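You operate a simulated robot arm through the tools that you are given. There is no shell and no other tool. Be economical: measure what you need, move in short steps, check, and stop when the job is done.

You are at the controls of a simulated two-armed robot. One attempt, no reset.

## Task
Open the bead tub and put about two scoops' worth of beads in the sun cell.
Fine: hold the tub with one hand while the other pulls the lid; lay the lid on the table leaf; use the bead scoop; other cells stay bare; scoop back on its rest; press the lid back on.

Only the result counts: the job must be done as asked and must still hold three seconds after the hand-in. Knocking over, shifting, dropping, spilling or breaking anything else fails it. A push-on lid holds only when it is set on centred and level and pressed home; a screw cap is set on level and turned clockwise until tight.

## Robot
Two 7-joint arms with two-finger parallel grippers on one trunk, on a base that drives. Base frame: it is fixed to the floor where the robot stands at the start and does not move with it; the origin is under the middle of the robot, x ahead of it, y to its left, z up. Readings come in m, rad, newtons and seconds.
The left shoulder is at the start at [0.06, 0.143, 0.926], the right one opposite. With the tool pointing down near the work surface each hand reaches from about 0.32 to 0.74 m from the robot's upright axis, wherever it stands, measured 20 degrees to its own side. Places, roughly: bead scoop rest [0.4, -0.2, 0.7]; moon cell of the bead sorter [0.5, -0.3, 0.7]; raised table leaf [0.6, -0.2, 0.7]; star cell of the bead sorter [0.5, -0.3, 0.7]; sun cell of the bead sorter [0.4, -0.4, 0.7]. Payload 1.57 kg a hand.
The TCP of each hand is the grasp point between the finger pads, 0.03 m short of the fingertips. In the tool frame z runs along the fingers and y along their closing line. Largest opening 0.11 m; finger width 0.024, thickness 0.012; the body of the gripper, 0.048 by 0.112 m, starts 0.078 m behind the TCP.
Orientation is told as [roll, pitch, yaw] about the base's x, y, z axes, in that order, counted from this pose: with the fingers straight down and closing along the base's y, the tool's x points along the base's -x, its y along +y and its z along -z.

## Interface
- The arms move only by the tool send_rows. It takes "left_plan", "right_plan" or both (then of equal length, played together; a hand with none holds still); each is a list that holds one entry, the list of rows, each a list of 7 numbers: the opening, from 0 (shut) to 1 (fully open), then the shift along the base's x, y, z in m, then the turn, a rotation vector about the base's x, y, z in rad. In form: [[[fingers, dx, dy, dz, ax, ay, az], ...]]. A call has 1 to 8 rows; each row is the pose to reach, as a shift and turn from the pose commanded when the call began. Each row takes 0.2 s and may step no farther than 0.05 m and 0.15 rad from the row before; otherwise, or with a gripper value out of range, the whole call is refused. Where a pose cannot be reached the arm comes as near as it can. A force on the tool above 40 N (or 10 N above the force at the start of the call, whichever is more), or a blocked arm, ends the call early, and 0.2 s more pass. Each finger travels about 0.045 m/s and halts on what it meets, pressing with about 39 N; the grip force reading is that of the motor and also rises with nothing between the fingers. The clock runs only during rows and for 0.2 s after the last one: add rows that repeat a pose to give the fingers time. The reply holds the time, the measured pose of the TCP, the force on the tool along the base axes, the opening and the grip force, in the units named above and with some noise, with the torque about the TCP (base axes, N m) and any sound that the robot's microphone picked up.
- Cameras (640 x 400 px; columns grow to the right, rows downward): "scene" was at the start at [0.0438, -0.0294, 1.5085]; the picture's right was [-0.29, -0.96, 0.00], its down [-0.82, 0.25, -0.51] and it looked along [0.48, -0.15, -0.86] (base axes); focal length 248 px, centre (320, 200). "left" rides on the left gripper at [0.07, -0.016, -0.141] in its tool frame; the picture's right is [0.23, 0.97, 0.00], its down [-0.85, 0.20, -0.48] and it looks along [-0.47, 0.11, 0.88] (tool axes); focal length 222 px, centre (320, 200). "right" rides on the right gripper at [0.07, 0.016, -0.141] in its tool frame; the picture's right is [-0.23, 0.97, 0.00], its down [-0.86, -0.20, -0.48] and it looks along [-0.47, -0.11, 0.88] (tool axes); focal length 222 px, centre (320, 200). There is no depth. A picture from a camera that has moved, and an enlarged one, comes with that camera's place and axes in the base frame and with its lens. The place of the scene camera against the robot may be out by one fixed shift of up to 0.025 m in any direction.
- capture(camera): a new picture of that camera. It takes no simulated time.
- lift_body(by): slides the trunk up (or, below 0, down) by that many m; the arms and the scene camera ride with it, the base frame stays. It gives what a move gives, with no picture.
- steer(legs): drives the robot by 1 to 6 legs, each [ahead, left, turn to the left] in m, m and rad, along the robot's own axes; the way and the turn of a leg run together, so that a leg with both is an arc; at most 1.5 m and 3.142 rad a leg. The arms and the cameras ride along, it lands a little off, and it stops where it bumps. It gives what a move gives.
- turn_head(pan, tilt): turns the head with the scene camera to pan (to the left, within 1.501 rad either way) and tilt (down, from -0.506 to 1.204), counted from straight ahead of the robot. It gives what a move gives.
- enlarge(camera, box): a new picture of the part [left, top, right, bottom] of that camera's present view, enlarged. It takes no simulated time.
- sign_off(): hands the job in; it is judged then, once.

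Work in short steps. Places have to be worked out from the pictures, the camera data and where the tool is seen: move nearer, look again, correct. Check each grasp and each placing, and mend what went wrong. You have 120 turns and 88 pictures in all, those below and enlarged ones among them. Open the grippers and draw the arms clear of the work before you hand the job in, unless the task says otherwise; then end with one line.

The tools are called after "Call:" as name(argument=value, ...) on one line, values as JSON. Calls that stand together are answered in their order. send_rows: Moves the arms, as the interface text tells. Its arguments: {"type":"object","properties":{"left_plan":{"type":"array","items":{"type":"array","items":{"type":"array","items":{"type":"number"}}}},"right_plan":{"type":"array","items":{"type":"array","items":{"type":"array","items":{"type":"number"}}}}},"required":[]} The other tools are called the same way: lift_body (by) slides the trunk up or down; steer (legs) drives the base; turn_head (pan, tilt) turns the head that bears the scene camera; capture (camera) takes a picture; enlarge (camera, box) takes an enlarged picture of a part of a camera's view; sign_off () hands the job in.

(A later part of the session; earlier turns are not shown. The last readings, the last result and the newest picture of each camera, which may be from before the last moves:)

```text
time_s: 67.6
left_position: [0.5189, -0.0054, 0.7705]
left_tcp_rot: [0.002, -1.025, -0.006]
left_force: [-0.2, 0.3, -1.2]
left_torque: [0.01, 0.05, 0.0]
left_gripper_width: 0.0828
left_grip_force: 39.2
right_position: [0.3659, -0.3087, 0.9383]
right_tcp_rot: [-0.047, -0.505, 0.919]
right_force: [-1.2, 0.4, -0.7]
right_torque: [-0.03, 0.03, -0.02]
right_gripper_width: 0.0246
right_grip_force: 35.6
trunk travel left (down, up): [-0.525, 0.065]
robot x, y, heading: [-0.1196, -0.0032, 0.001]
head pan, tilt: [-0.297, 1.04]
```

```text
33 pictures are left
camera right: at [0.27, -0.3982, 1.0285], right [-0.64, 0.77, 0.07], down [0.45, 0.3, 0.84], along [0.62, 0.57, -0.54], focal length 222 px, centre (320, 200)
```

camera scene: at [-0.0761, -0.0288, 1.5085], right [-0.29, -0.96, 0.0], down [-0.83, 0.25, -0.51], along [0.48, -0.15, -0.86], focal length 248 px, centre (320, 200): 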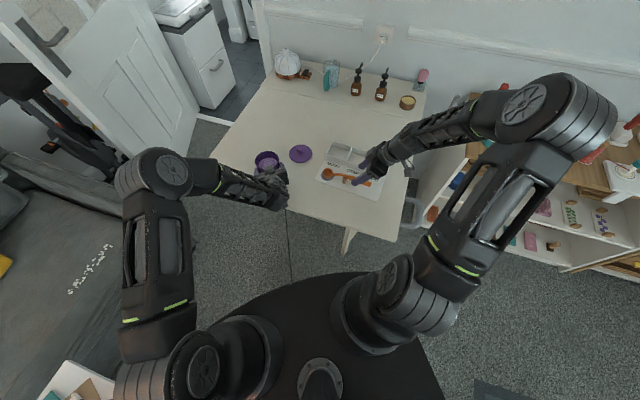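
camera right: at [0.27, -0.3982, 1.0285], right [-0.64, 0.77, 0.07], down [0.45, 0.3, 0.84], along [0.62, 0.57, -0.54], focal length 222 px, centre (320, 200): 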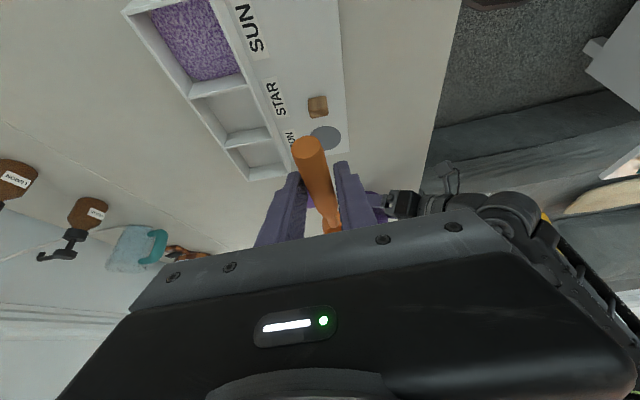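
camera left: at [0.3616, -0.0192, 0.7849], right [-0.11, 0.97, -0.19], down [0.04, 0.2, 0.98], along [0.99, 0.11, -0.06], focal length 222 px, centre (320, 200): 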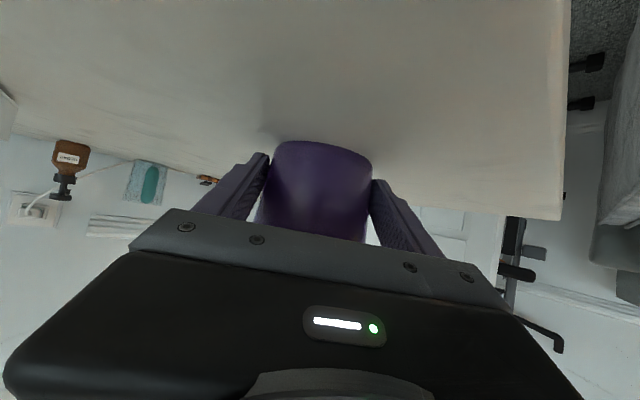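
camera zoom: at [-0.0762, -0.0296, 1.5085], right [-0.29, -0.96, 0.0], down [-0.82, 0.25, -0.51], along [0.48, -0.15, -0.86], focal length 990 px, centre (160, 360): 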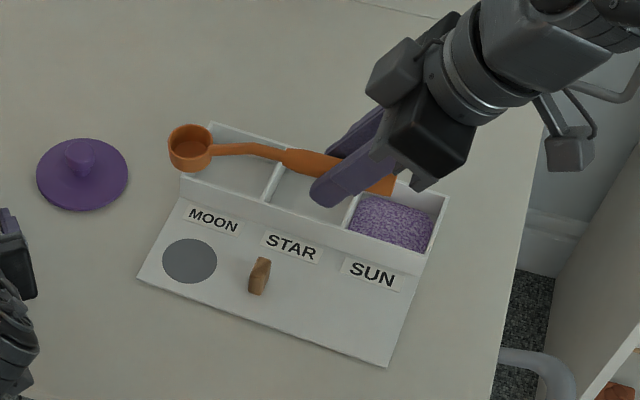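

The scoop needs about 0.1 rad of dip correction plus small yaw and roll fixes to match its pick-up pose. I apply those and descend part way above the rest.

Call:
send_rows(right_plan=[[[0, -0.001, -0.0007, -0.02, 0.0535, -0.0145, -0.024], [0, -0.0016, -0.0013, -0.05, 0.107, -0.029, -0.048], [0, -0.0016, -0.0013, -0.085, 0.107, -0.029, -0.048], [0, -0.0016, -0.0013, -0.112, 0.107, -0.029, -0.048], [0, -0.0016, -0.0013, -0.112, 0.107, -0.029, -0.048]]])

Call:
enlarge(camera="scene", box=[300, 130, 420, 205])

Call:
enlarge(camera="right", box=[220, 70, 420, 220])

```text
time_s: 68.8
left_position: [0.5182, -0.0036, 0.7716]
left_tcp_rot: [0.001, -1.025, -0.004]
left_force: [-1.2, 0.1, -1.2]
left_torque: [0.0, 0.03, -0.01]
left_gripper_width: 0.083
left_grip_force: 38.7
right_position: [0.365, -0.3088, 0.8261]
right_tcp_rot: [0.007, -0.607, 0.846]
right_force: [-0.2, 0.3, 0.0]
right_torque: [-0.02, 0.05, -0.01]
right_gripper_width: 0.0245
right_grip_force: 36.5
trunk travel left (down, up): [-0.525, 0.065]
robot x, y, heading: [-0.1185, -0.0003, 0.004]
head pan, tilt: [-0.297, 1.04]
```

```text
5.33 times, centred on (360, 168) of scene
camera zoom: at [-0.0762, -0.0291, 1.5085], right [-0.29, -0.96, 0.0], down [-0.83, 0.25, -0.51], along [0.48, -0.15, -0.86], focal length 1320 px, centre (107, 373)
```

zoom: 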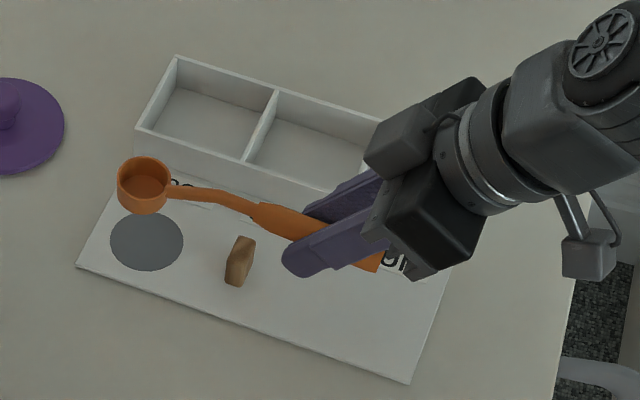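

```text
2.67 times, centred on (320, 145) of right
camera zoom: at [0.2619, -0.4021, 0.9039], right [-0.61, 0.78, 0.13], down [0.44, 0.19, 0.88], along [0.66, 0.59, -0.46], focal length 592 px, centre (320, 347)
```

zoom: 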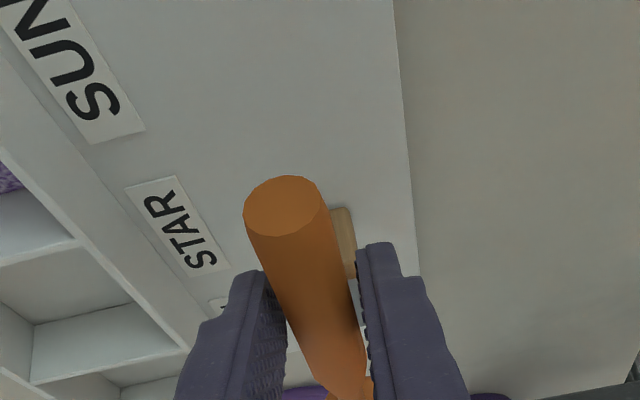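

Yaw is off by 0.025 and the bowl sits roughly 5 mm too far along the handle direction. I correct these, lower a little further, and look again.

Call:
send_rows(right_plan=[[[0, -0.0015, -0.0025, -0.008, 0, 0, 0.012], [0, -0.003, -0.0045, -0.016, 0, 0, 0.025], [0, -0.003, -0.0045, -0.024, 0, 0, 0.025], [0, -0.003, -0.0045, -0.024, 0, 0, 0.025]]])

Call:
enlarge(camera="scene", box=[310, 145, 390, 195])

```text
time_s: 69.8
left_position: [0.5187, -0.0048, 0.7699]
left_tcp_rot: [0.002, -1.024, -0.004]
left_force: [0.8, 0.2, -0.8]
left_torque: [0.02, -0.01, 0.04]
left_gripper_width: 0.0827
left_grip_force: 39.5
right_position: [0.3618, -0.3145, 0.8006]
right_tcp_rot: [0.008, -0.603, 0.869]
right_force: [0.5, -0.2, -0.4]
right_torque: [-0.04, 0.02, 0.03]
right_gripper_width: 0.0247
right_grip_force: 36.0
trunk travel left (down, up): [-0.525, 0.065]
robot x, y, heading: [-0.1222, 0.0003, 0.005]
head pan, tilt: [-0.297, 1.04]
```

```text
8.00 times, centred on (350, 170) of scene
camera zoom: at [-0.0762, -0.0292, 1.5085], right [-0.29, -0.96, 0.0], down [-0.83, 0.25, -0.51], along [0.48, -0.15, -0.86], focal length 1980 px, centre (80, 440)
```

zoom: 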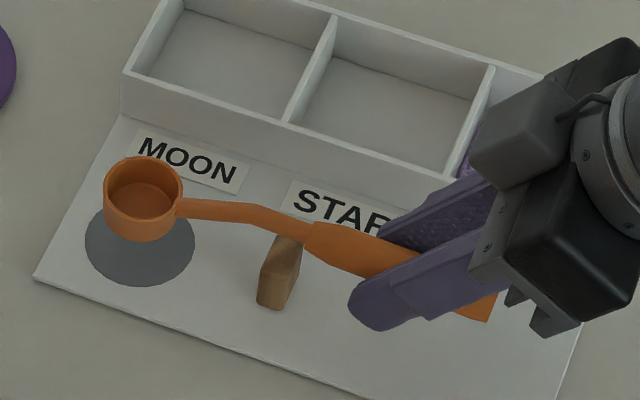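

The bowl now lines up over its disc within about 2 mm. I fine-adjust and lower gently.

Call:
send_rows(right_plan=[[[0, 0.001, 0.001, -0.006, 0, 0, 0], [0, 0.0018, 0.0015, -0.012, 0, 0, 0], [0, 0.0018, 0.0015, -0.015, 0, 0, 0], [0, 0.0018, 0.0015, -0.015, 0, 0, 0]]])

Call:
enlarge(camera="scene", box=[310, 145, 390, 195])

```text
time_s: 70.8
left_position: [0.5198, -0.0044, 0.7701]
left_tcp_rot: [0.003, -1.024, -0.002]
left_force: [0.0, 0.0, -0.9]
left_torque: [0.0, 0.02, 0.01]
left_gripper_width: 0.083
left_grip_force: 39.0
right_position: [0.3637, -0.3121, 0.7881]
right_tcp_rot: [0.007, -0.604, 0.87]
right_force: [0.7, 0.8, -0.7]
right_torque: [-0.03, 0.04, 0.03]
right_gripper_width: 0.0245
right_grip_force: 36.2
trunk travel left (down, up): [-0.525, 0.065]
robot x, y, heading: [-0.1206, -0.0022, -0.002]
head pan, tilt: [-0.297, 1.04]
```

```text
8.00 times, centred on (350, 170) of scene
camera zoom: at [-0.0762, -0.0292, 1.5085], right [-0.29, -0.96, 0.0], down [-0.83, 0.25, -0.51], along [0.48, -0.15, -0.86], focal length 1980 px, centre (80, 440)
```

zoom: 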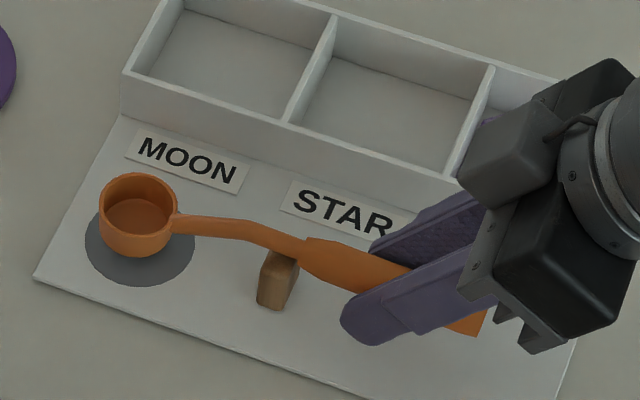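

Good alignment and no contact yet. I lower in small steps until it touches.

Call:
send_rows(right_plan=[[[0, 0, 0, -0.002, 0, 0, 0], [0, 0, 0, -0.004, 0, 0, 0], [0, 0, 0, -0.005, 0, 0, 0]]])

Call:
enlarge(camera="scene", box=[310, 145, 390, 195])

```text
time_s: 71.6
left_position: [0.517, -0.0037, 0.7708]
left_tcp_rot: [0.001, -1.025, -0.002]
left_force: [-0.1, -0.3, -2.3]
left_torque: [-0.01, 0.03, 0.03]
left_gripper_width: 0.0828
left_grip_force: 39.3
right_position: [0.3645, -0.3111, 0.7846]
right_tcp_rot: [0.003, -0.606, 0.871]
right_force: [-1.5, -0.7, 16.9]
right_torque: [0.66, -0.55, -0.01]
right_gripper_width: 0.0244
right_grip_force: 36.5
trunk travel left (down, up): [-0.525, 0.065]
robot x, y, heading: [-0.1214, 0.0027, 0.003]
head pan, tilt: [-0.297, 1.04]
```

```text
8.00 times, centred on (350, 170) of scene
camera zoom: at [-0.0777, -0.0287, 1.5088], right [-0.29, -0.96, 0.0], down [-0.82, 0.25, -0.51], along [0.48, -0.15, -0.86], focal length 1980 px, centre (80, 440)
```

zoom: 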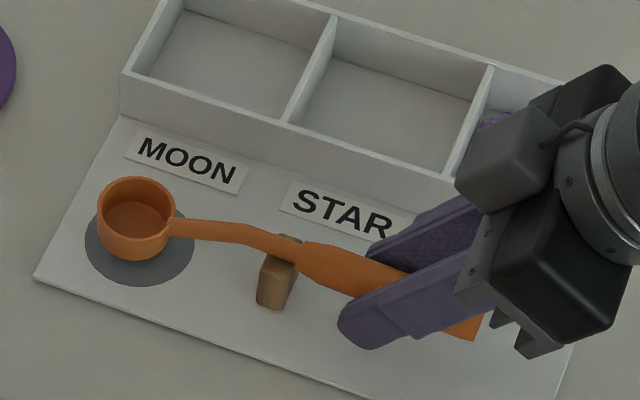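

The neck is on the peg (contact about 5 cm ahead of the TCP) and the bowl is over the disc. I relieve 1 mm, release, and rise along the tool.

Call:
send_rows(right_plan=[[[0.0, 0, 0, 0.001, 0, 0, 0], [0.15, 0, 0, 0.001, 0, 0, 0], [0.3, 0, 0, 0.001, 0, 0, 0], [0.5, 0, 0, 0.001, 0, 0, 0], [0.55, 0, 0, 0.001, 0, 0, 0], [0.55, 0, 0, 0.001, 0, 0, 0]]])

Call:
send_rows(right_plan=[[[0.55, 0, 0, 0.015, 0, 0, 0], [0.55, 0, 0, 0.04, 0, 0, 0], [0.55, 0, 0, 0.08, 0, 0, 0], [0.55, -0.02, -0.02, 0.12, 0, 0, 0], [0.55, -0.05, -0.05, 0.14, 0, 0, 0]]])

Call:
enlarge(camera="scene", box=[300, 130, 420, 205])

```text
time_s: 73.0
left_position: [0.5194, -0.0045, 0.7705]
left_tcp_rot: [0.003, -1.023, -0.003]
left_force: [-0.5, 0.0, -1.2]
left_torque: [0.0, 0.0, 0.03]
left_gripper_width: 0.0827
left_grip_force: 38.6
right_position: [0.3623, -0.3121, 0.7825]
right_tcp_rot: [0.006, -0.605, 0.869]
right_force: [-0.6, -0.4, 0.2]
right_torque: [-0.01, 0.0, 0.01]
right_gripper_width: 0.0606
right_grip_force: 0.0
trunk travel left (down, up): [-0.525, 0.065]
robot x, y, heading: [-0.1169, -0.0039, -0.001]
head pan, tilt: [-0.297, 1.04]
```

```text
time_s: 74.2
left_position: [0.518, -0.0035, 0.7708]
left_tcp_rot: [0.002, -1.024, -0.004]
left_force: [0.2, 0.3, -1.8]
left_torque: [0.03, 0.04, -0.01]
left_gripper_width: 0.0826
left_grip_force: 39.5
right_position: [0.3133, -0.363, 0.9251]
right_tcp_rot: [0.005, -0.605, 0.872]
right_force: [-0.2, -0.3, 0.5]
right_torque: [-0.02, 0.02, 0.02]
right_gripper_width: 0.0603
right_grip_force: 0.1
trunk travel left (down, up): [-0.525, 0.065]
robot x, y, heading: [-0.1195, -0.0009, 0.002]
head pan, tilt: [-0.297, 1.04]
```

```text
5.33 times, centred on (360, 168) of scene
camera zoom: at [-0.0766, -0.0289, 1.5085], right [-0.29, -0.96, 0.0], down [-0.82, 0.25, -0.51], along [0.48, -0.15, -0.86], focal length 1320 px, centre (107, 373)
```

zoom: 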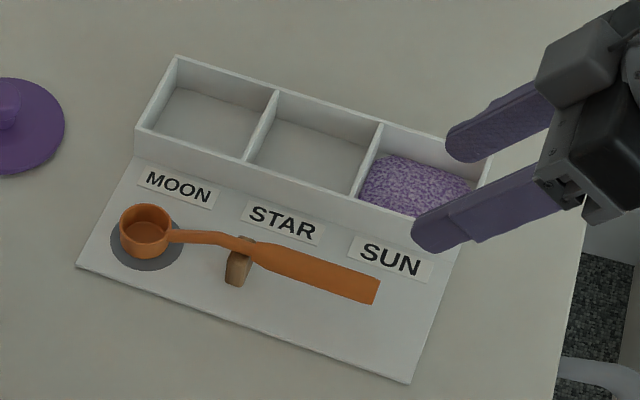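

The scoop is back on its rest. I straighten the right hand and move it to the lid.

Call:
send_rows(right_plan=[[[0.6, 0.01, 0.01, 0.005, -0.0926, 0.078, 0], [0.6, 0.02, 0.02, 0.01, -0.1852, 0.156, 0], [0.6, 0.03, 0.03, 0.01, -0.2778, 0.234, 0], [0.6, 0.04, 0.04, 0.01, -0.37, 0.312, 0], [0.6, 0.05, 0.05, 0.01, -0.463, 0.39, 0]]])

Call:
send_rows(right_plan=[[[0.6, 0.025, 0.02, -0.005, 0, 0, -0.11], [0.6, 0.05, 0.042, -0.01, 0, 0, -0.22], [0.6, 0.075, 0.064, -0.015, 0, 0, -0.33], [0.6, 0.1, 0.086, -0.02, 0, 0, -0.44], [0.6, 0.125, 0.108, -0.025, 0, 0, -0.55], [0.6, 0.15, 0.13, -0.03, 0, 0, -0.66], [0.6, 0.175, 0.15, -0.035, 0, 0, -0.77], [0.6, 0.197, 0.168, -0.035, 0, 0, -0.87]]])

Call:
capture(camera="right")

```text
time_s: 75.4
left_position: [0.5188, -0.0041, 0.7703]
left_tcp_rot: [0.0, -1.02, -0.002]
left_force: [1.1, 0.1, -2.1]
left_torque: [0.0, 0.05, 0.0]
left_gripper_width: 0.0826
left_grip_force: 39.1
right_position: [0.3637, -0.3143, 0.9332]
right_tcp_rot: [0.006, 0.003, 0.869]
right_force: [0.4, 0.1, -0.1]
right_torque: [0.0, -0.01, -0.03]
right_gripper_width: 0.0658
right_grip_force: 0.0
trunk travel left (down, up): [-0.525, 0.065]
robot x, y, heading: [-0.1147, 0.0011, 0.003]
head pan, tilt: [-0.297, 1.04]
```

```text
time_s: 77.2
left_position: [0.5195, -0.0034, 0.7703]
left_tcp_rot: [-0.001, -1.022, -0.005]
left_force: [0.5, -0.2, -0.8]
left_torque: [0.01, 0.0, 0.01]
left_gripper_width: 0.0828
left_grip_force: 38.7
right_position: [0.5609, -0.1436, 0.8993]
right_tcp_rot: [0.005, 0.002, -0.001]
right_force: [0.9, -0.7, -0.3]
right_torque: [0.01, 0.0, -0.02]
right_gripper_width: 0.0662
right_grip_force: 0.1
trunk travel left (down, up): [-0.525, 0.065]
robot x, y, heading: [-0.1176, -0.0008, 0.0]
head pan, tilt: [-0.297, 1.04]
```

```text
26 pictures are left
camera right: at [0.4908, -0.1279, 1.0405], right [0.23, 0.97, 0.0], down [0.86, -0.2, 0.48], along [0.46, -0.11, -0.88], focal length 222 px, centre (320, 200)
```

right: 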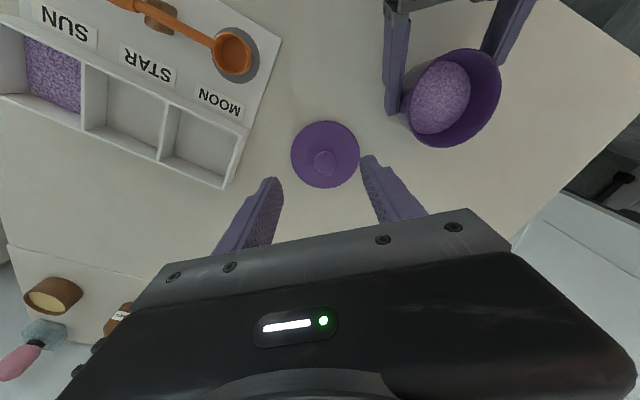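

The lid is where I left it, at (0.584,-0.141). I descend to the grasp height and close on the knob.

Call:
send_rows(right_plan=[[[0.6, 0.006, 0.001, -0.025, 0, 0, 0], [0.6, 0.014, 0.002, -0.05, 0, 0, 0], [0.6, 0.0232, 0.0025, -0.075, 0, 0, 0], [0.6, 0.0232, 0.0025, -0.095, 0, 0, 0], [0.6, 0.0232, 0.0025, -0.11, 0, 0, 0], [0.6, 0.0232, 0.0025, -0.11, 0, 0, 0]]])

Call:
enlarge(camera="right", box=[220, 80, 420, 205])

```text
time_s: 78.6
left_position: [0.5186, -0.0045, 0.7717]
left_tcp_rot: [0.001, -1.024, -0.003]
left_force: [-1.1, -0.6, -1.3]
left_torque: [0.0, 0.01, 0.02]
left_gripper_width: 0.0826
left_grip_force: 39.1
right_position: [0.5831, -0.1423, 0.7869]
right_tcp_rot: [0.006, 0.001, 0.0]
right_force: [-0.5, 0.6, 0.7]
right_torque: [0.01, 0.01, 0.03]
right_gripper_width: 0.066
right_grip_force: 0.0
trunk travel left (down, up): [-0.525, 0.065]
robot x, y, heading: [-0.1208, -0.0005, 0.002]
head pan, tilt: [-0.297, 1.04]
```

```text
3.20 times, centred on (320, 142) of right
camera zoom: at [0.5132, -0.1263, 0.9293], right [0.23, 0.97, 0.01], down [0.86, -0.2, 0.48], along [0.47, -0.1, -0.88], focal length 711 px, centre (320, 384)
```

zoom: 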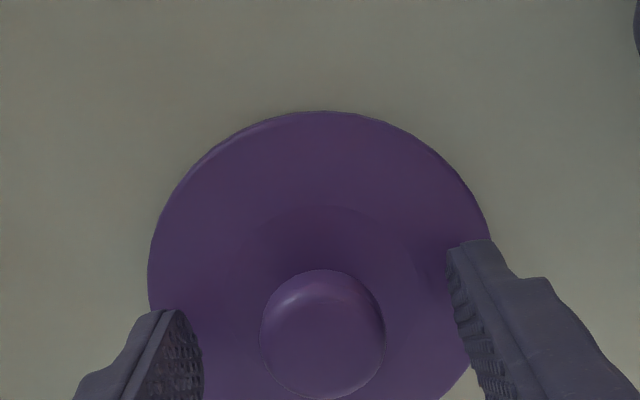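

The knob is centred just as in the first grasp. I close and lift.

Call:
send_rows(right_plan=[[[0.5, 0, 0, 0, 0, 0, 0], [0.3, 0, 0, 0, 0, 0, 0], [0.15, 0, 0, 0, 0, 0, 0], [0.0, 0, 0, 0, 0, 0, 0], [0.0, 0, 0, 0, 0, 0, 0]]])

Call:
send_rows(right_plan=[[[0.0, 0, 0, 0.015, 0, 0, 0], [0.0, 0, 0, 0.04, 0, 0, 0], [0.0, 0, 0, 0.07, 0, 0, 0], [0.0, -0.005, 0.015, 0.1, 0, 0, 0], [0.0, -0.015, 0.045, 0.112, 0, 0, 0], [0.0, -0.027, 0.085, 0.112, 0, 0, 0], [0.0, -0.042, 0.125, 0.112, 0, 0, 0], [0.0, -0.0425, 0.136, 0.112, 0, 0, 0]]])

Call:
capture(camera="right")

Call:
enlarge(camera="scene", box=[210, 100, 330, 175])

```text
time_s: 79.8
left_position: [0.5198, -0.0041, 0.7699]
left_tcp_rot: [0.001, -1.024, -0.003]
left_force: [-0.2, -0.8, -1.9]
left_torque: [-0.03, 0.03, 0.01]
left_gripper_width: 0.0826
left_grip_force: 38.9
right_position: [0.5824, -0.1416, 0.788]
right_tcp_rot: [0.005, 0.001, -0.001]
right_force: [-0.1, -0.3, 0.0]
right_torque: [0.01, 0.03, 0.05]
right_gripper_width: 0.0276
right_grip_force: 34.5
trunk travel left (down, up): [-0.525, 0.065]
robot x, y, heading: [-0.1192, -0.0006, -0.002]
head pan, tilt: [-0.297, 1.04]
```

```text
time_s: 81.6
left_position: [0.5188, -0.0046, 0.7704]
left_tcp_rot: [0.001, -1.026, -0.002]
left_force: [-1.7, -0.7, -2.5]
left_torque: [0.03, 0.02, 0.03]
left_gripper_width: 0.0826
left_grip_force: 39.1
right_position: [0.5405, -0.0049, 0.8974]
right_tcp_rot: [0.005, -0.001, 0.0]
right_force: [0.3, -0.7, -0.3]
right_torque: [-0.02, -0.02, 0.03]
right_gripper_width: 0.0266
right_grip_force: 37.5
right hand out of reach, approached as far as the arm can: row 4
trunk travel left (down, up): [-0.525, 0.065]
robot x, y, heading: [-0.1202, 0.0019, -0.002]
head pan, tilt: [-0.297, 1.04]
```

```text
24 pictures are left
camera right: at [0.4713, 0.0103, 1.0403], right [0.23, 0.97, 0.0], down [0.86, -0.2, 0.48], along [0.47, -0.1, -0.88], focal length 222 px, centre (320, 200)
```

right: 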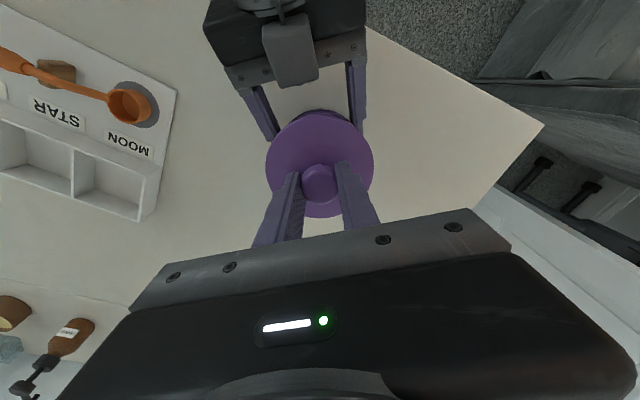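

```text
5.33 times, centred on (270, 138) of scene
camera zoom: at [-0.0759, -0.0291, 1.5085], right [-0.29, -0.96, 0.0], down [-0.83, 0.25, -0.51], along [0.48, -0.15, -0.86], focal length 1320 px, centre (587, 533)
```

zoom: 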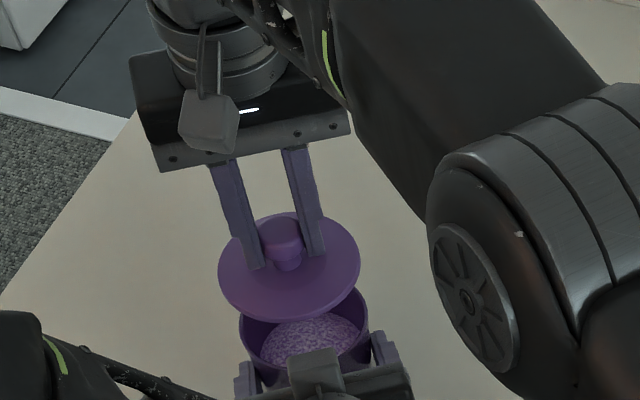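

The lid is held above the tub. I descend to the earlier just-off height and compare the view.

Call:
send_rows(right_plan=[[[0.0, 0.001, 0, -0.015, 0, 0, 0], [0.0, 0.001, 0, -0.03, 0, 0, 0], [0.0, 0.001, 0, -0.041, 0, 0, 0], [0.0, 0.001, 0, -0.041, 0, 0, 0]]])

Call:
enlarge(camera="right", box=[220, 80, 420, 205])

Call:
enlarge(camera="scene", box=[230, 120, 310, 170])

```text
time_s: 82.6
left_position: [0.5194, -0.004, 0.7703]
left_tcp_rot: [0.001, -1.023, -0.004]
left_force: [0.3, -0.4, -2.1]
left_torque: [0.01, 0.07, 0.01]
left_gripper_width: 0.0826
left_grip_force: 38.7
right_position: [0.5416, -0.0046, 0.8576]
right_tcp_rot: [0.006, 0.003, 0.001]
right_force: [0.5, -0.3, 0.2]
right_torque: [-0.03, 0.0, 0.01]
right_gripper_width: 0.0267
right_grip_force: 37.6
trunk travel left (down, up): [-0.525, 0.065]
robot x, y, heading: [-0.1197, 0.0028, -0.002]
head pan, tilt: [-0.297, 1.04]
```

```text
3.20 times, centred on (320, 142) of right
camera zoom: at [0.4721, 0.0103, 0.9997], right [0.23, 0.97, 0.0], down [0.86, -0.2, 0.48], along [0.47, -0.1, -0.88], focal length 711 px, centre (320, 384)
```

zoom: 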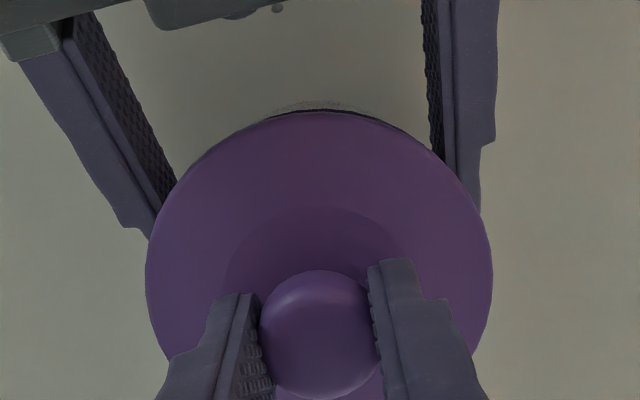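

```text
8.00 times, centred on (270, 145) of scene
camera zoom: at [-0.0761, -0.0291, 1.5085], right [-0.29, -0.96, 0.0], down [-0.83, 0.25, -0.51], along [0.48, -0.15, -0.86], focal length 1980 px, centre (720, 640)
```

zoom: 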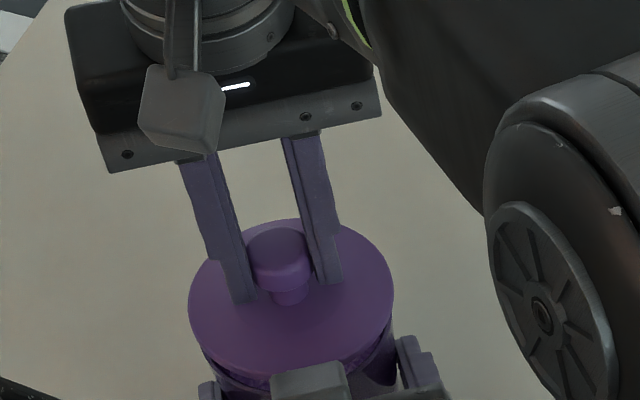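

The alignment matches the earlier view to about 1 mm, with a small -y trim needed. I press the lid down in small steps.

Call:
send_rows(right_plan=[[[0.0, 0, -0.001, -0.004, 0, 0, 0], [0.0, 0, -0.001, -0.008, 0, 0, 0], [0.0, 0, -0.001, -0.011, 0, 0, 0], [0.0, 0, -0.001, -0.013, 0, 0, 0], [0.0, 0, -0.001, -0.014, 0, 0, 0]]])

```text
time_s: 83.8
left_position: [0.5182, -0.0043, 0.7703]
left_tcp_rot: [0.002, -1.021, -0.006]
left_force: [11.5, -2.9, -18.4]
left_torque: [0.34, 0.97, -0.07]
left_gripper_width: 0.0825
left_grip_force: 39.0
right_position: [0.5423, -0.0044, 0.8468]
right_tcp_rot: [0.008, 0.0, 0.0]
right_force: [-12.3, 5.7, 21.0]
right_torque: [0.05, 0.16, -0.01]
right_gripper_width: 0.0261
right_grip_force: 37.2
trunk travel left (down, up): [-0.525, 0.065]
robot x, y, heading: [-0.1223, -0.0009, -0.001]
head pan, tilt: [-0.297, 1.04]
```

There is a side force (-12, +6 N), so the lid should go slightly toward -x and +y. I lift a little, shift, and try again.

Call:
send_rows(right_plan=[[[0.0, 0, 0, 0.006, 0, 0, 0], [0.0, -0.0018, 0.001, 0.009, 0, 0, 0], [0.0, -0.0018, 0.001, 0.009, 0, 0, 0], [0.0, -0.0018, 0.001, 0.004, 0, 0, 0], [0.0, -0.0018, 0.001, 0.001, 0, 0, 0], [0.0, -0.0018, 0.001, -0.001, 0, 0, 0]]])

```text
time_s: 85.2
left_position: [0.5178, -0.0035, 0.77]
left_tcp_rot: [0.003, -1.021, -0.007]
left_force: [10.3, 0.1, -16.4]
left_torque: [-0.05, 0.62, -0.12]
left_gripper_width: 0.0827
left_grip_force: 38.5
right_position: [0.5418, -0.0049, 0.8454]
right_tcp_rot: [0.007, -0.002, 0.0]
right_force: [-8.7, -0.9, 20.9]
right_torque: [-0.04, 0.16, 0.05]
right_gripper_width: 0.0267
right_grip_force: 38.0
trunk travel left (down, up): [-0.525, 0.065]
robot x, y, heading: [-0.1205, -0.0004, 0.008]
head pan, tilt: [-0.297, 1.04]
```

The side force along x is still there but smaller. I trim another 2 mm toward -x and press again.

Call:
send_rows(right_plan=[[[0.0, 0, 0, 0.006, 0, 0, 0], [0.0, -0.002, 0, 0.008, 0, 0, 0], [0.0, -0.002, 0, 0.008, 0, 0, 0], [0.0, -0.002, 0, 0.004, 0, 0, 0], [0.0, -0.002, 0, 0.001, 0, 0, 0], [0.0, -0.002, 0, -0.001, 0, 0, 0], [0.0, -0.002, 0, -0.002, 0, 0, 0]]])

Call:
enlarge(camera="right", box=[220, 80, 420, 205])

```text
time_s: 86.8
left_position: [0.517, -0.003, 0.77]
left_tcp_rot: [0.002, -1.021, -0.005]
left_force: [2.3, 0.6, -17.9]
left_torque: [0.19, -0.66, 0.18]
left_gripper_width: 0.0824
left_grip_force: 38.7
right_position: [0.5395, -0.0054, 0.8443]
right_tcp_rot: [0.008, -0.004, 0.0]
right_force: [-0.1, 3.2, 27.5]
right_torque: [0.05, 0.48, -0.09]
right_gripper_width: 0.0266
right_grip_force: 37.5
trunk travel left (down, up): [-0.525, 0.065]
robot x, y, heading: [-0.1168, 0.0024, 0.001]
head pan, tilt: [-0.297, 1.04]
```

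```text
3.20 times, centred on (320, 142) of right
camera zoom: at [0.4691, 0.0101, 0.9869], right [0.23, 0.97, 0.01], down [0.85, -0.2, 0.48], along [0.47, -0.1, -0.88], focal length 711 px, centre (320, 384)
```

zoom: 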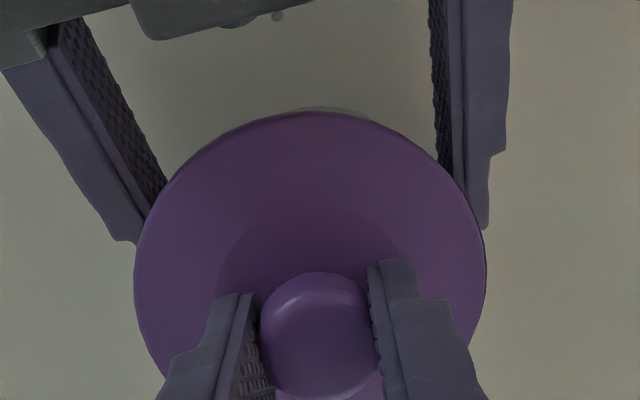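

The side force is gone, but the lid seems to have tilted slightly in the grip. I raise it clear and look.

Call:
send_rows(right_plan=[[[0.0, 0, 0, 0.006, 0, 0, 0], [0.0, 0, 0, 0.014, 0, 0, 0], [0.0, 0, 0, 0.022, 0, 0, 0], [0.0, 0, 0, 0.022, 0, 0, 0]]])

Call:
enlarge(camera="right", box=[220, 80, 420, 205])

Call:
enlarge(camera="left", box=[220, 130, 420, 255])

```text
time_s: 87.8
left_position: [0.5198, -0.0043, 0.7705]
left_tcp_rot: [0.001, -1.025, -0.004]
left_force: [0.5, 0.5, -1.8]
left_torque: [0.0, -0.01, 0.01]
left_gripper_width: 0.0829
left_grip_force: 39.0
right_position: [0.5376, -0.0051, 0.8646]
right_tcp_rot: [0.007, 0.001, 0.001]
right_force: [0.6, -0.4, -0.4]
right_torque: [-0.01, 0.01, 0.01]
right_gripper_width: 0.0268
right_grip_force: 37.3
trunk travel left (down, up): [-0.525, 0.065]
robot x, y, heading: [-0.1211, 0.0015, -0.001]
head pan, tilt: [-0.297, 1.04]
```

```text
3.20 times, centred on (320, 142) of right
camera zoom: at [0.4679, 0.0097, 1.0062], right [0.23, 0.97, 0.0], down [0.86, -0.2, 0.48], along [0.46, -0.1, -0.88], focal length 711 px, centre (320, 384)
```

zoom: 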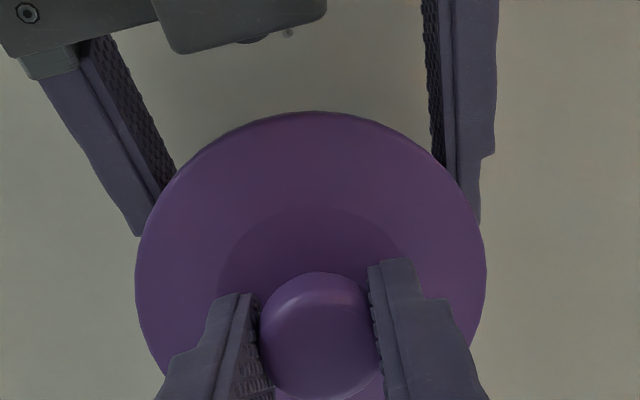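

```text
3.20 times, centred on (320, 192) of left
camera zoom: at [0.3621, -0.019, 0.785], right [-0.12, 0.97, -0.19], down [0.04, 0.2, 0.98], along [0.99, 0.11, -0.06], focal length 711 px, centre (320, 224)
```

zoom: 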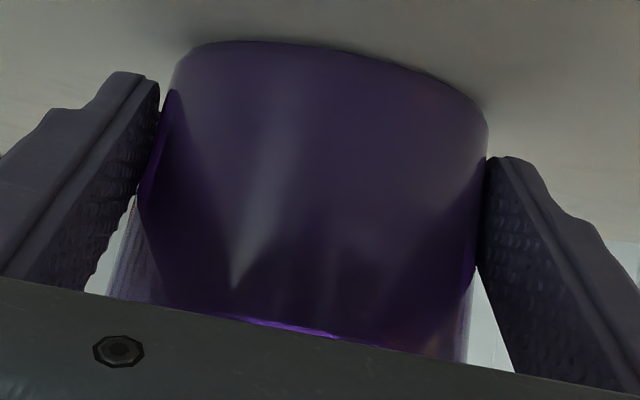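

The lid's disc has shifted about 2.5 mm to -y in the grip, i.e. rolled by about 0.07 rad. I counter-rotate the hand, go to the original seat position, and lower to light contact.

Call:
send_rows(right_plan=[[[0.0, 0.0015, 0.0003, 0, 0.035, 0, 0], [0.0, 0.0032, 0.0005, 0, 0.07, 0, 0], [0.0, 0.0032, 0.0005, -0.006, 0.07, 0, 0], [0.0, 0.0032, 0.0005, -0.012, 0.07, 0, 0], [0.0, 0.0032, 0.0005, -0.015, 0.07, 0, 0], [0.0, 0.0032, 0.0005, -0.017, 0.07, 0, 0]]])

Call:
enlarge(camera="scene", box=[230, 120, 310, 170])

Call:
enlarge(camera="right", box=[220, 80, 420, 205])

```text
time_s: 89.2
left_position: [0.5194, -0.0039, 0.7704]
left_tcp_rot: [0.003, -1.026, -0.002]
left_force: [-0.2, -1.0, -1.3]
left_torque: [-0.03, 0.01, -0.01]
left_gripper_width: 0.0827
left_grip_force: 39.1
right_position: [0.5417, -0.0055, 0.8478]
right_tcp_rot: [0.075, 0.001, 0.0]
right_force: [0.1, -0.3, 0.4]
right_torque: [0.0, 0.01, 0.04]
right_gripper_width: 0.0266
right_grip_force: 37.4
trunk travel left (down, up): [-0.525, 0.065]
robot x, y, heading: [-0.1236, -0.0009, -0.002]
head pan, tilt: [-0.297, 1.04]
```

```text
8.00 times, centred on (270, 145) of scene
camera zoom: at [-0.0761, -0.0291, 1.5085], right [-0.29, -0.96, 0.0], down [-0.83, 0.25, -0.51], along [0.48, -0.15, -0.86], focal length 1980 px, centre (720, 640)
```

zoom: 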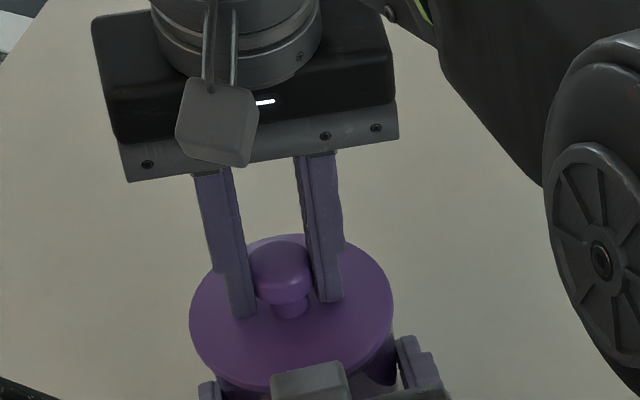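

```text
3.20 times, centred on (320, 142) of right
camera zoom: at [0.472, 0.0005, 0.9901], right [0.23, 0.97, 0.07], down [0.86, -0.24, 0.46], along [0.47, -0.04, -0.88], focal length 711 px, centre (320, 384)
```

zoom: 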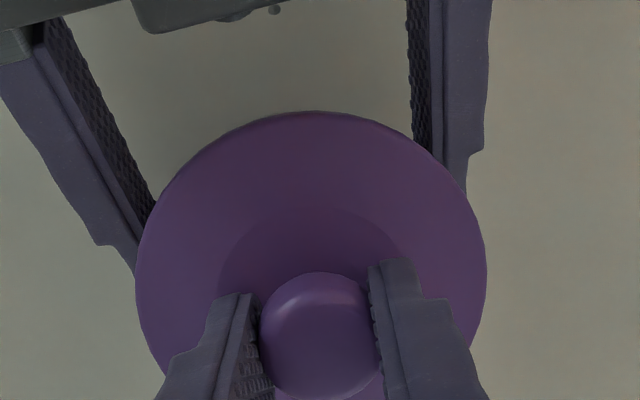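

No contact force yet at z=0.848, a good sign that the lid is level and centred. I continue down in 1 mm steps.

Call:
send_rows(right_plan=[[[0.0, 0, 0, -0.001, 0, 0, 0], [0.0, 0, 0, -0.002, 0, 0, 0], [0.0, 0, 0, -0.003, 0, 0, 0]]])

```text
time_s: 90.0
left_position: [0.5189, -0.0044, 0.7692]
left_tcp_rot: [0.0, -1.026, -0.004]
left_force: [0.8, 0.2, -1.8]
left_torque: [0.0, 0.06, 0.0]
left_gripper_width: 0.0826
left_grip_force: 39.3
right_position: [0.5419, -0.005, 0.8433]
right_tcp_rot: [0.076, 0.001, -0.001]
right_force: [-0.3, 0.4, -1.2]
right_torque: [0.02, -0.01, 0.0]
right_gripper_width: 0.0268
right_grip_force: 37.9
trunk travel left (down, up): [-0.525, 0.065]
robot x, y, heading: [-0.1194, -0.0018, -0.001]
head pan, tilt: [-0.297, 1.04]
```

Still free, since the knob slid a little in the fingers during the earlier presses. I keep lowering.

Call:
send_rows(right_plan=[[[0.0, 0, 0, -0.001, 0, 0, 0], [0.0, 0, 0, -0.002, 0, 0, 0], [0.0, 0, 0, -0.003, 0, 0, 0], [0.0, 0, 0, -0.004, 0, 0, 0]]])

```text
time_s: 91.0
left_position: [0.5179, -0.0047, 0.7702]
left_tcp_rot: [0.002, -1.023, -0.006]
left_force: [7.6, -1.1, -15.5]
left_torque: [-0.05, 0.07, -0.11]
left_gripper_width: 0.0825
left_grip_force: 39.0
right_position: [0.5423, -0.0049, 0.8421]
right_tcp_rot: [0.076, -0.002, 0.0]
right_force: [-4.4, -0.4, 21.4]
right_torque: [-0.07, 0.24, 0.03]
right_gripper_width: 0.0271
right_grip_force: 37.8
trunk travel left (down, up): [-0.525, 0.065]
robot x, y, heading: [-0.121, 0.0002, -0.001]
head pan, tilt: [-0.297, 1.04]
```

Contact is now nearly vertical. I relax and release the knob so the lid can settle level, then inspect.

Call:
send_rows(right_plan=[[[0.0, 0, 0, 0.0015, 0, 0, 0], [0.2, 0, 0, 0.0015, 0, 0, 0], [0.4, 0, 0, 0.0015, 0, 0, 0], [0.6, 0, 0, 0.0015, 0, 0, 0], [0.6, 0, 0, 0.0015, -0.035, 0, 0], [0.6, 0, 0, 0.02, -0.075, 0, 0], [0.6, 0, 0, 0.04, -0.075, 0, 0]]])

Call:
enlarge(camera="right", box=[220, 60, 420, 185])

Call:
enlarge(camera="left", box=[220, 130, 420, 255])

```text
time_s: 92.6
left_position: [0.5201, -0.0023, 0.7705]
left_tcp_rot: [0.001, -1.025, -0.003]
left_force: [-0.1, 0.2, -2.0]
left_torque: [0.02, -0.03, 0.0]
left_gripper_width: 0.0829
left_grip_force: 39.1
right_position: [0.5404, -0.0059, 0.8794]
right_tcp_rot: [-0.003, 0.003, -0.002]
right_force: [-0.1, -0.1, 0.1]
right_torque: [0.03, -0.03, 0.02]
right_gripper_width: 0.0662
right_grip_force: 0.0
trunk travel left (down, up): [-0.525, 0.065]
robot x, y, heading: [-0.1212, 0.002, -0.005]
head pan, tilt: [-0.297, 1.04]
```

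```text
3.20 times, centred on (320, 122) of right
camera zoom: at [0.4713, 0.0101, 1.0224], right [0.23, 0.97, 0.0], down [0.86, -0.2, 0.48], along [0.46, -0.11, -0.88], focal length 711 px, centre (320, 448)
```

zoom: 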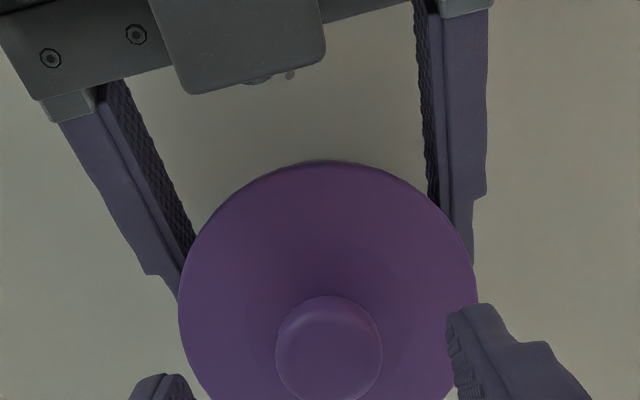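

```text
3.20 times, centred on (320, 192) of left
camera zoom: at [0.3621, -0.0189, 0.785], right [-0.12, 0.97, -0.19], down [0.04, 0.2, 0.98], along [0.99, 0.11, -0.06], focal length 711 px, centre (320, 224)
```

zoom: 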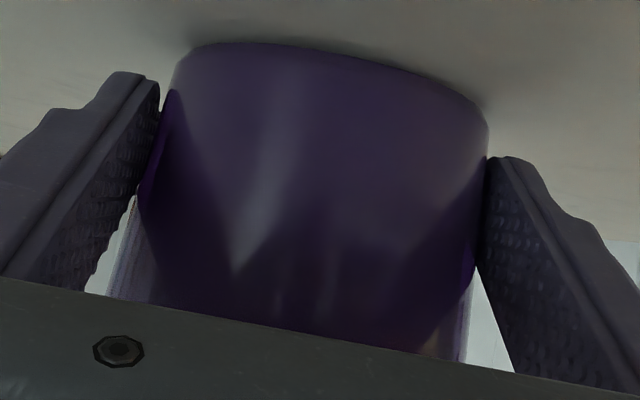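

The lid sits level with its knob at (0.542,-0.004). I close the fingers above it and press straight down on the knob top.

Call:
send_rows(right_plan=[[[0.4, 0, 0.0015, 0, 0, 0, 0], [0.2, 0, 0.0015, 0, 0, 0, 0], [0.0, 0, 0.0015, 0, 0, 0, 0], [0.0, 0, 0.0015, 0, 0, 0, 0], [0.0, 0, 0.0015, -0.003, 0, 0, 0], [0.0, 0, 0.0015, -0.006, 0, 0, 0], [0.0, 0, 0.0015, -0.009, 0, 0, 0], [0.0, 0, 0.0015, -0.012, 0, 0, 0]]])

```text
time_s: 94.4
left_position: [0.5185, -0.0032, 0.7702]
left_tcp_rot: [0.002, -1.02, -0.004]
left_force: [1.1, -0.6, -4.4]
left_torque: [0.02, 0.14, 0.0]
left_gripper_width: 0.0828
left_grip_force: 39.4
right_position: [0.5408, -0.0035, 0.8681]
right_tcp_rot: [0.001, 0.0, 0.0]
right_force: [-1.1, 0.1, 3.0]
right_torque: [0.03, 0.05, 0.0]
right_gripper_width: 0.0003
right_grip_force: 21.4
trunk travel left (down, up): [-0.525, 0.065]
robot x, y, heading: [-0.1173, -0.0026, -0.001]
head pan, tilt: [-0.297, 1.04]
```

Contact is at tip z≈0.838. I press further in 1 mm steps.

Call:
send_rows(right_plan=[[[0.0, 0, 0, -0.001, 0, 0, 0], [0.0, 0, 0, -0.002, 0, 0, 0], [0.0, 0, 0, -0.003, 0, 0, 0], [0.0, 0, 0, -0.004, 0, 0, 0], [0.0, 0, 0, -0.005, 0, 0, 0], [0.0, 0, 0, -0.006, 0, 0, 0]]])

```text
time_s: 95.5
left_position: [0.5184, -0.0033, 0.77]
left_tcp_rot: [0.001, -1.023, -0.004]
left_force: [0.7, 1.1, 2.8]
left_torque: [-0.08, -0.23, -0.01]
left_gripper_width: 0.0826
left_grip_force: 39.0
right_position: [0.543, -0.0038, 0.869]
right_tcp_rot: [0.003, -0.004, -0.001]
right_force: [-1.9, -1.3, 5.3]
right_torque: [-0.05, 0.13, 0.01]
right_gripper_width: 0.0003
right_grip_force: 21.4
trunk travel left (down, up): [-0.525, 0.065]
robot x, y, heading: [-0.1234, 0.0018, 0.002]
head pan, tilt: [-0.297, 1.04]
stopped in row 5 (right hand): the force on the tool passed its limit (the readings are from after the stop); the commanded pose is now the measured one
```

The press hit the 40 N limit with little motion. I check whether the lid is already seated or jammed.

Call:
send_rows(right_plan=[[[0.0, 0, 0, 0.02, 0, 0, 0], [0.0, 0, 0, 0.035, 0, 0, 0], [0.3, 0, -0.0, 0.035, 0, 0, 0], [0.6, 0, 0, 0.035, 0, 0, 0], [0.6, 0, 0, 0.01, 0, 0, 0], [0.6, 0, 0, 0.01, 0, 0, 0]]])

Call:
enlarge(camera="right", box=[220, 60, 420, 185])

Call:
enlarge(camera="scene", box=[230, 120, 310, 170])

```text
time_s: 96.9
left_position: [0.5193, -0.0038, 0.7701]
left_tcp_rot: [0.002, -1.022, -0.004]
left_force: [1.5, -0.2, 6.7]
left_torque: [-0.02, -0.5, -0.08]
left_gripper_width: 0.0828
left_grip_force: 38.9
right_position: [0.541, -0.0031, 0.8777]
right_tcp_rot: [0.002, -0.004, -0.003]
right_force: [-0.3, -0.3, 0.6]
right_torque: [0.02, 0.03, -0.01]
right_gripper_width: 0.066
right_grip_force: 0.0
trunk travel left (down, up): [-0.525, 0.065]
robot x, y, heading: [-0.1192, 0.0021, 0.003]
head pan, tilt: [-0.297, 1.04]
```

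```text
3.20 times, centred on (320, 122) of right
camera zoom: at [0.4706, 0.0126, 1.0195], right [0.23, 0.97, 0.0], down [0.85, -0.2, 0.48], along [0.47, -0.11, -0.88], focal length 711 px, centre (320, 448)
```

zoom: 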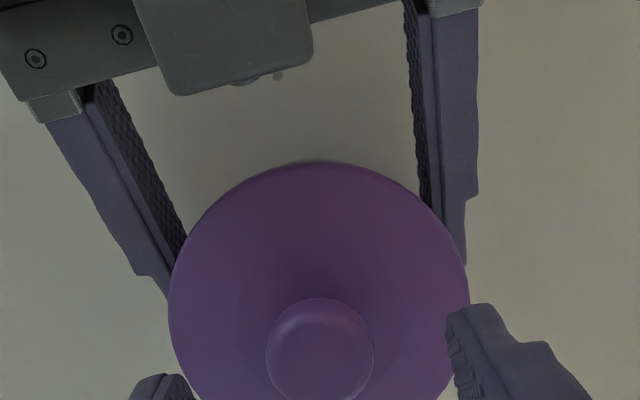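

```text
8.00 times, centred on (270, 145) of scene
camera zoom: at [-0.0768, -0.0292, 1.5086], right [-0.29, -0.96, 0.0], down [-0.82, 0.25, -0.51], along [0.48, -0.15, -0.86], focal length 1980 px, centre (720, 640)
```

zoom: 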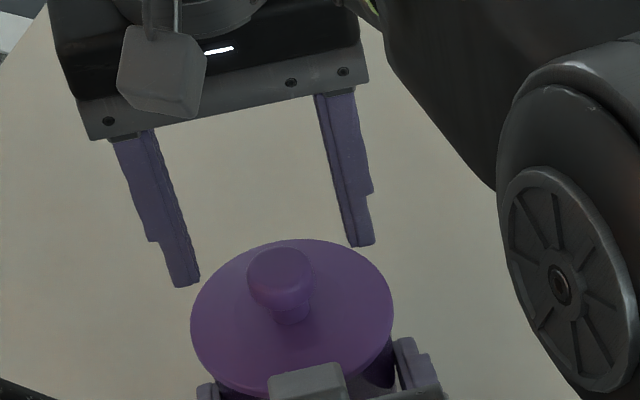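

The knob is now at (0.5407,-0.0039), its original place, so it may have gone home during the press. I check from the side with the right hand camera, at the same pose as my very first side view.

Call:
send_rows(right_plan=[[[0.6, 0, -0.01, 0.03, 0, 0, 0], [0.6, -0.015, -0.05, 0.045, 0, 0, 0], [0.6, -0.03, -0.095, 0.045, 0, 0, 0], [0.6, -0.045, -0.14, 0.045, 0, 0, 0], [0.6, -0.06, -0.185, 0.045, 0, 0, 0], [0.6, -0.075, -0.23, 0.045, 0, 0, 0], [0.6, -0.095, -0.27, 0.045, 0, 0, 0], [0.6, -0.095, -0.28, 0.045, 0, 0, 0]]])

Call:
enlarge(camera="right", box=[460, 90, 640, 203])

```text
time_s: 98.7
left_position: [0.5179, -0.0042, 0.7692]
left_tcp_rot: [0.001, -1.022, -0.003]
left_force: [-0.1, 0.6, 8.2]
left_torque: [0.01, -0.52, 0.01]
left_gripper_width: 0.0826
left_grip_force: 39.1
right_position: [0.4477, -0.2842, 0.9223]
right_tcp_rot: [0.0, -0.004, 0.0]
right_force: [-0.1, 0.5, -0.6]
right_torque: [-0.01, 0.01, -0.02]
right_gripper_width: 0.066
right_grip_force: 0.1
trunk travel left (down, up): [-0.525, 0.065]
robot x, y, heading: [-0.119, 0.0012, 0.0]
head pan, tilt: [-0.297, 1.04]
```

```text
3.54 times, centred on (550, 146) of right
camera zoom: at [0.3777, -0.268, 1.0647], right [0.23, 0.97, 0.0], down [0.85, -0.2, 0.48], along [0.47, -0.11, -0.88], focal length 786 px, centre (-494, 389)
```

zoom: 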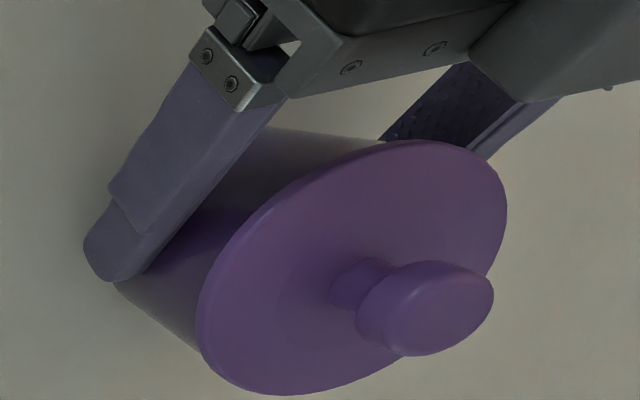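

The lid height (z≈0.805) and the knob-to-lid offset match the initial seated state. I zoom in closer on the flange edge to look for a gap.

Call:
enlarge(camera="right", box=[490, 130, 570, 205])

```text
5.33 times, centred on (530, 168) of right
camera zoom: at [0.3777, -0.268, 1.0647], right [0.23, 0.97, 0.0], down [0.85, -0.2, 0.48], along [0.47, -0.11, -0.88], focal length 1185 px, centre (-800, 373)
```

zoom: 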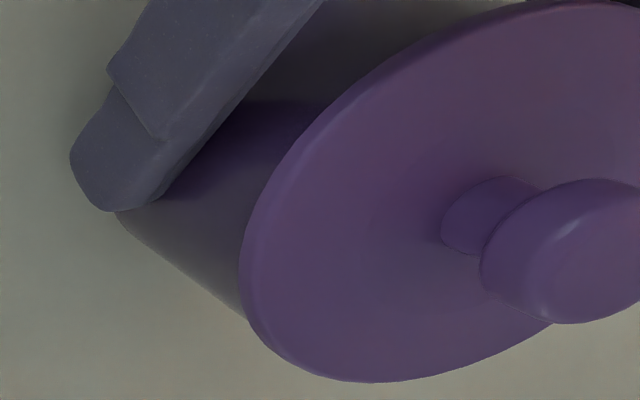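

I can't fully confirm it visually, so I regrip the knob and do a light tug test of about 1.5 mm to feel whether it is latched.

Call:
send_rows(right_plan=[[[0.6, 0.02, 0.045, 0, 0, 0, 0], [0.6, 0.035, 0.09, 0, 0, 0, 0], [0.6, 0.05, 0.135, 0, 0, 0, 0], [0.6, 0.065, 0.18, 0, 0, 0, 0], [0.6, 0.08, 0.225, 0, 0, 0, 0], [0.6, 0.0935, 0.265, -0.01, 0, 0, 0], [0.6, 0.0935, 0.279, -0.04, 0, 0, 0]]])

Call:
send_rows(right_plan=[[[0.6, 0, 0, -0.02, 0, 0, 0], [0.6, 0, 0, -0.037, 0, 0, 0], [0.4, 0, 0, -0.037, 0, 0, 0], [0.2, 0, 0, -0.037, 0, 0, 0], [0.0, 0, 0, -0.037, 0, 0, 0], [0.0, 0, 0, -0.037, 0, 0, 0], [0.0, 0, 0, -0.0355, 0, 0, 0]]])

```text
time_s: 100.3
left_position: [0.5177, -0.0027, 0.7695]
left_tcp_rot: [0.001, -1.022, -0.004]
left_force: [-1.2, 0.7, 6.1]
left_torque: [0.0, -0.35, -0.02]
left_gripper_width: 0.0827
left_grip_force: 39.2
right_position: [0.5398, -0.0042, 0.8849]
right_tcp_rot: [0.003, -0.003, -0.002]
right_force: [0.9, -0.1, 0.4]
right_torque: [-0.02, -0.04, 0.02]
right_gripper_width: 0.0658
right_grip_force: 0.0
trunk travel left (down, up): [-0.525, 0.065]
robot x, y, heading: [-0.115, 0.0013, -0.001]
head pan, tilt: [-0.297, 1.04]
```

```text
time_s: 101.9
left_position: [0.5189, -0.0038, 0.7686]
left_tcp_rot: [0.001, -1.023, -0.003]
left_force: [-3.1, -2.9, 7.8]
left_torque: [0.23, -0.28, 0.05]
left_gripper_width: 0.0826
left_grip_force: 39.6
right_position: [0.5406, -0.0053, 0.8471]
right_tcp_rot: [0.002, -0.002, -0.004]
right_force: [3.2, 3.4, -7.1]
right_torque: [0.13, -0.2, -0.08]
right_gripper_width: 0.0265
right_grip_force: 36.5
trunk travel left (down, up): [-0.525, 0.065]
robot x, y, heading: [-0.1219, 0.0026, 0.002]
head pan, tilt: [-0.297, 1.04]
```

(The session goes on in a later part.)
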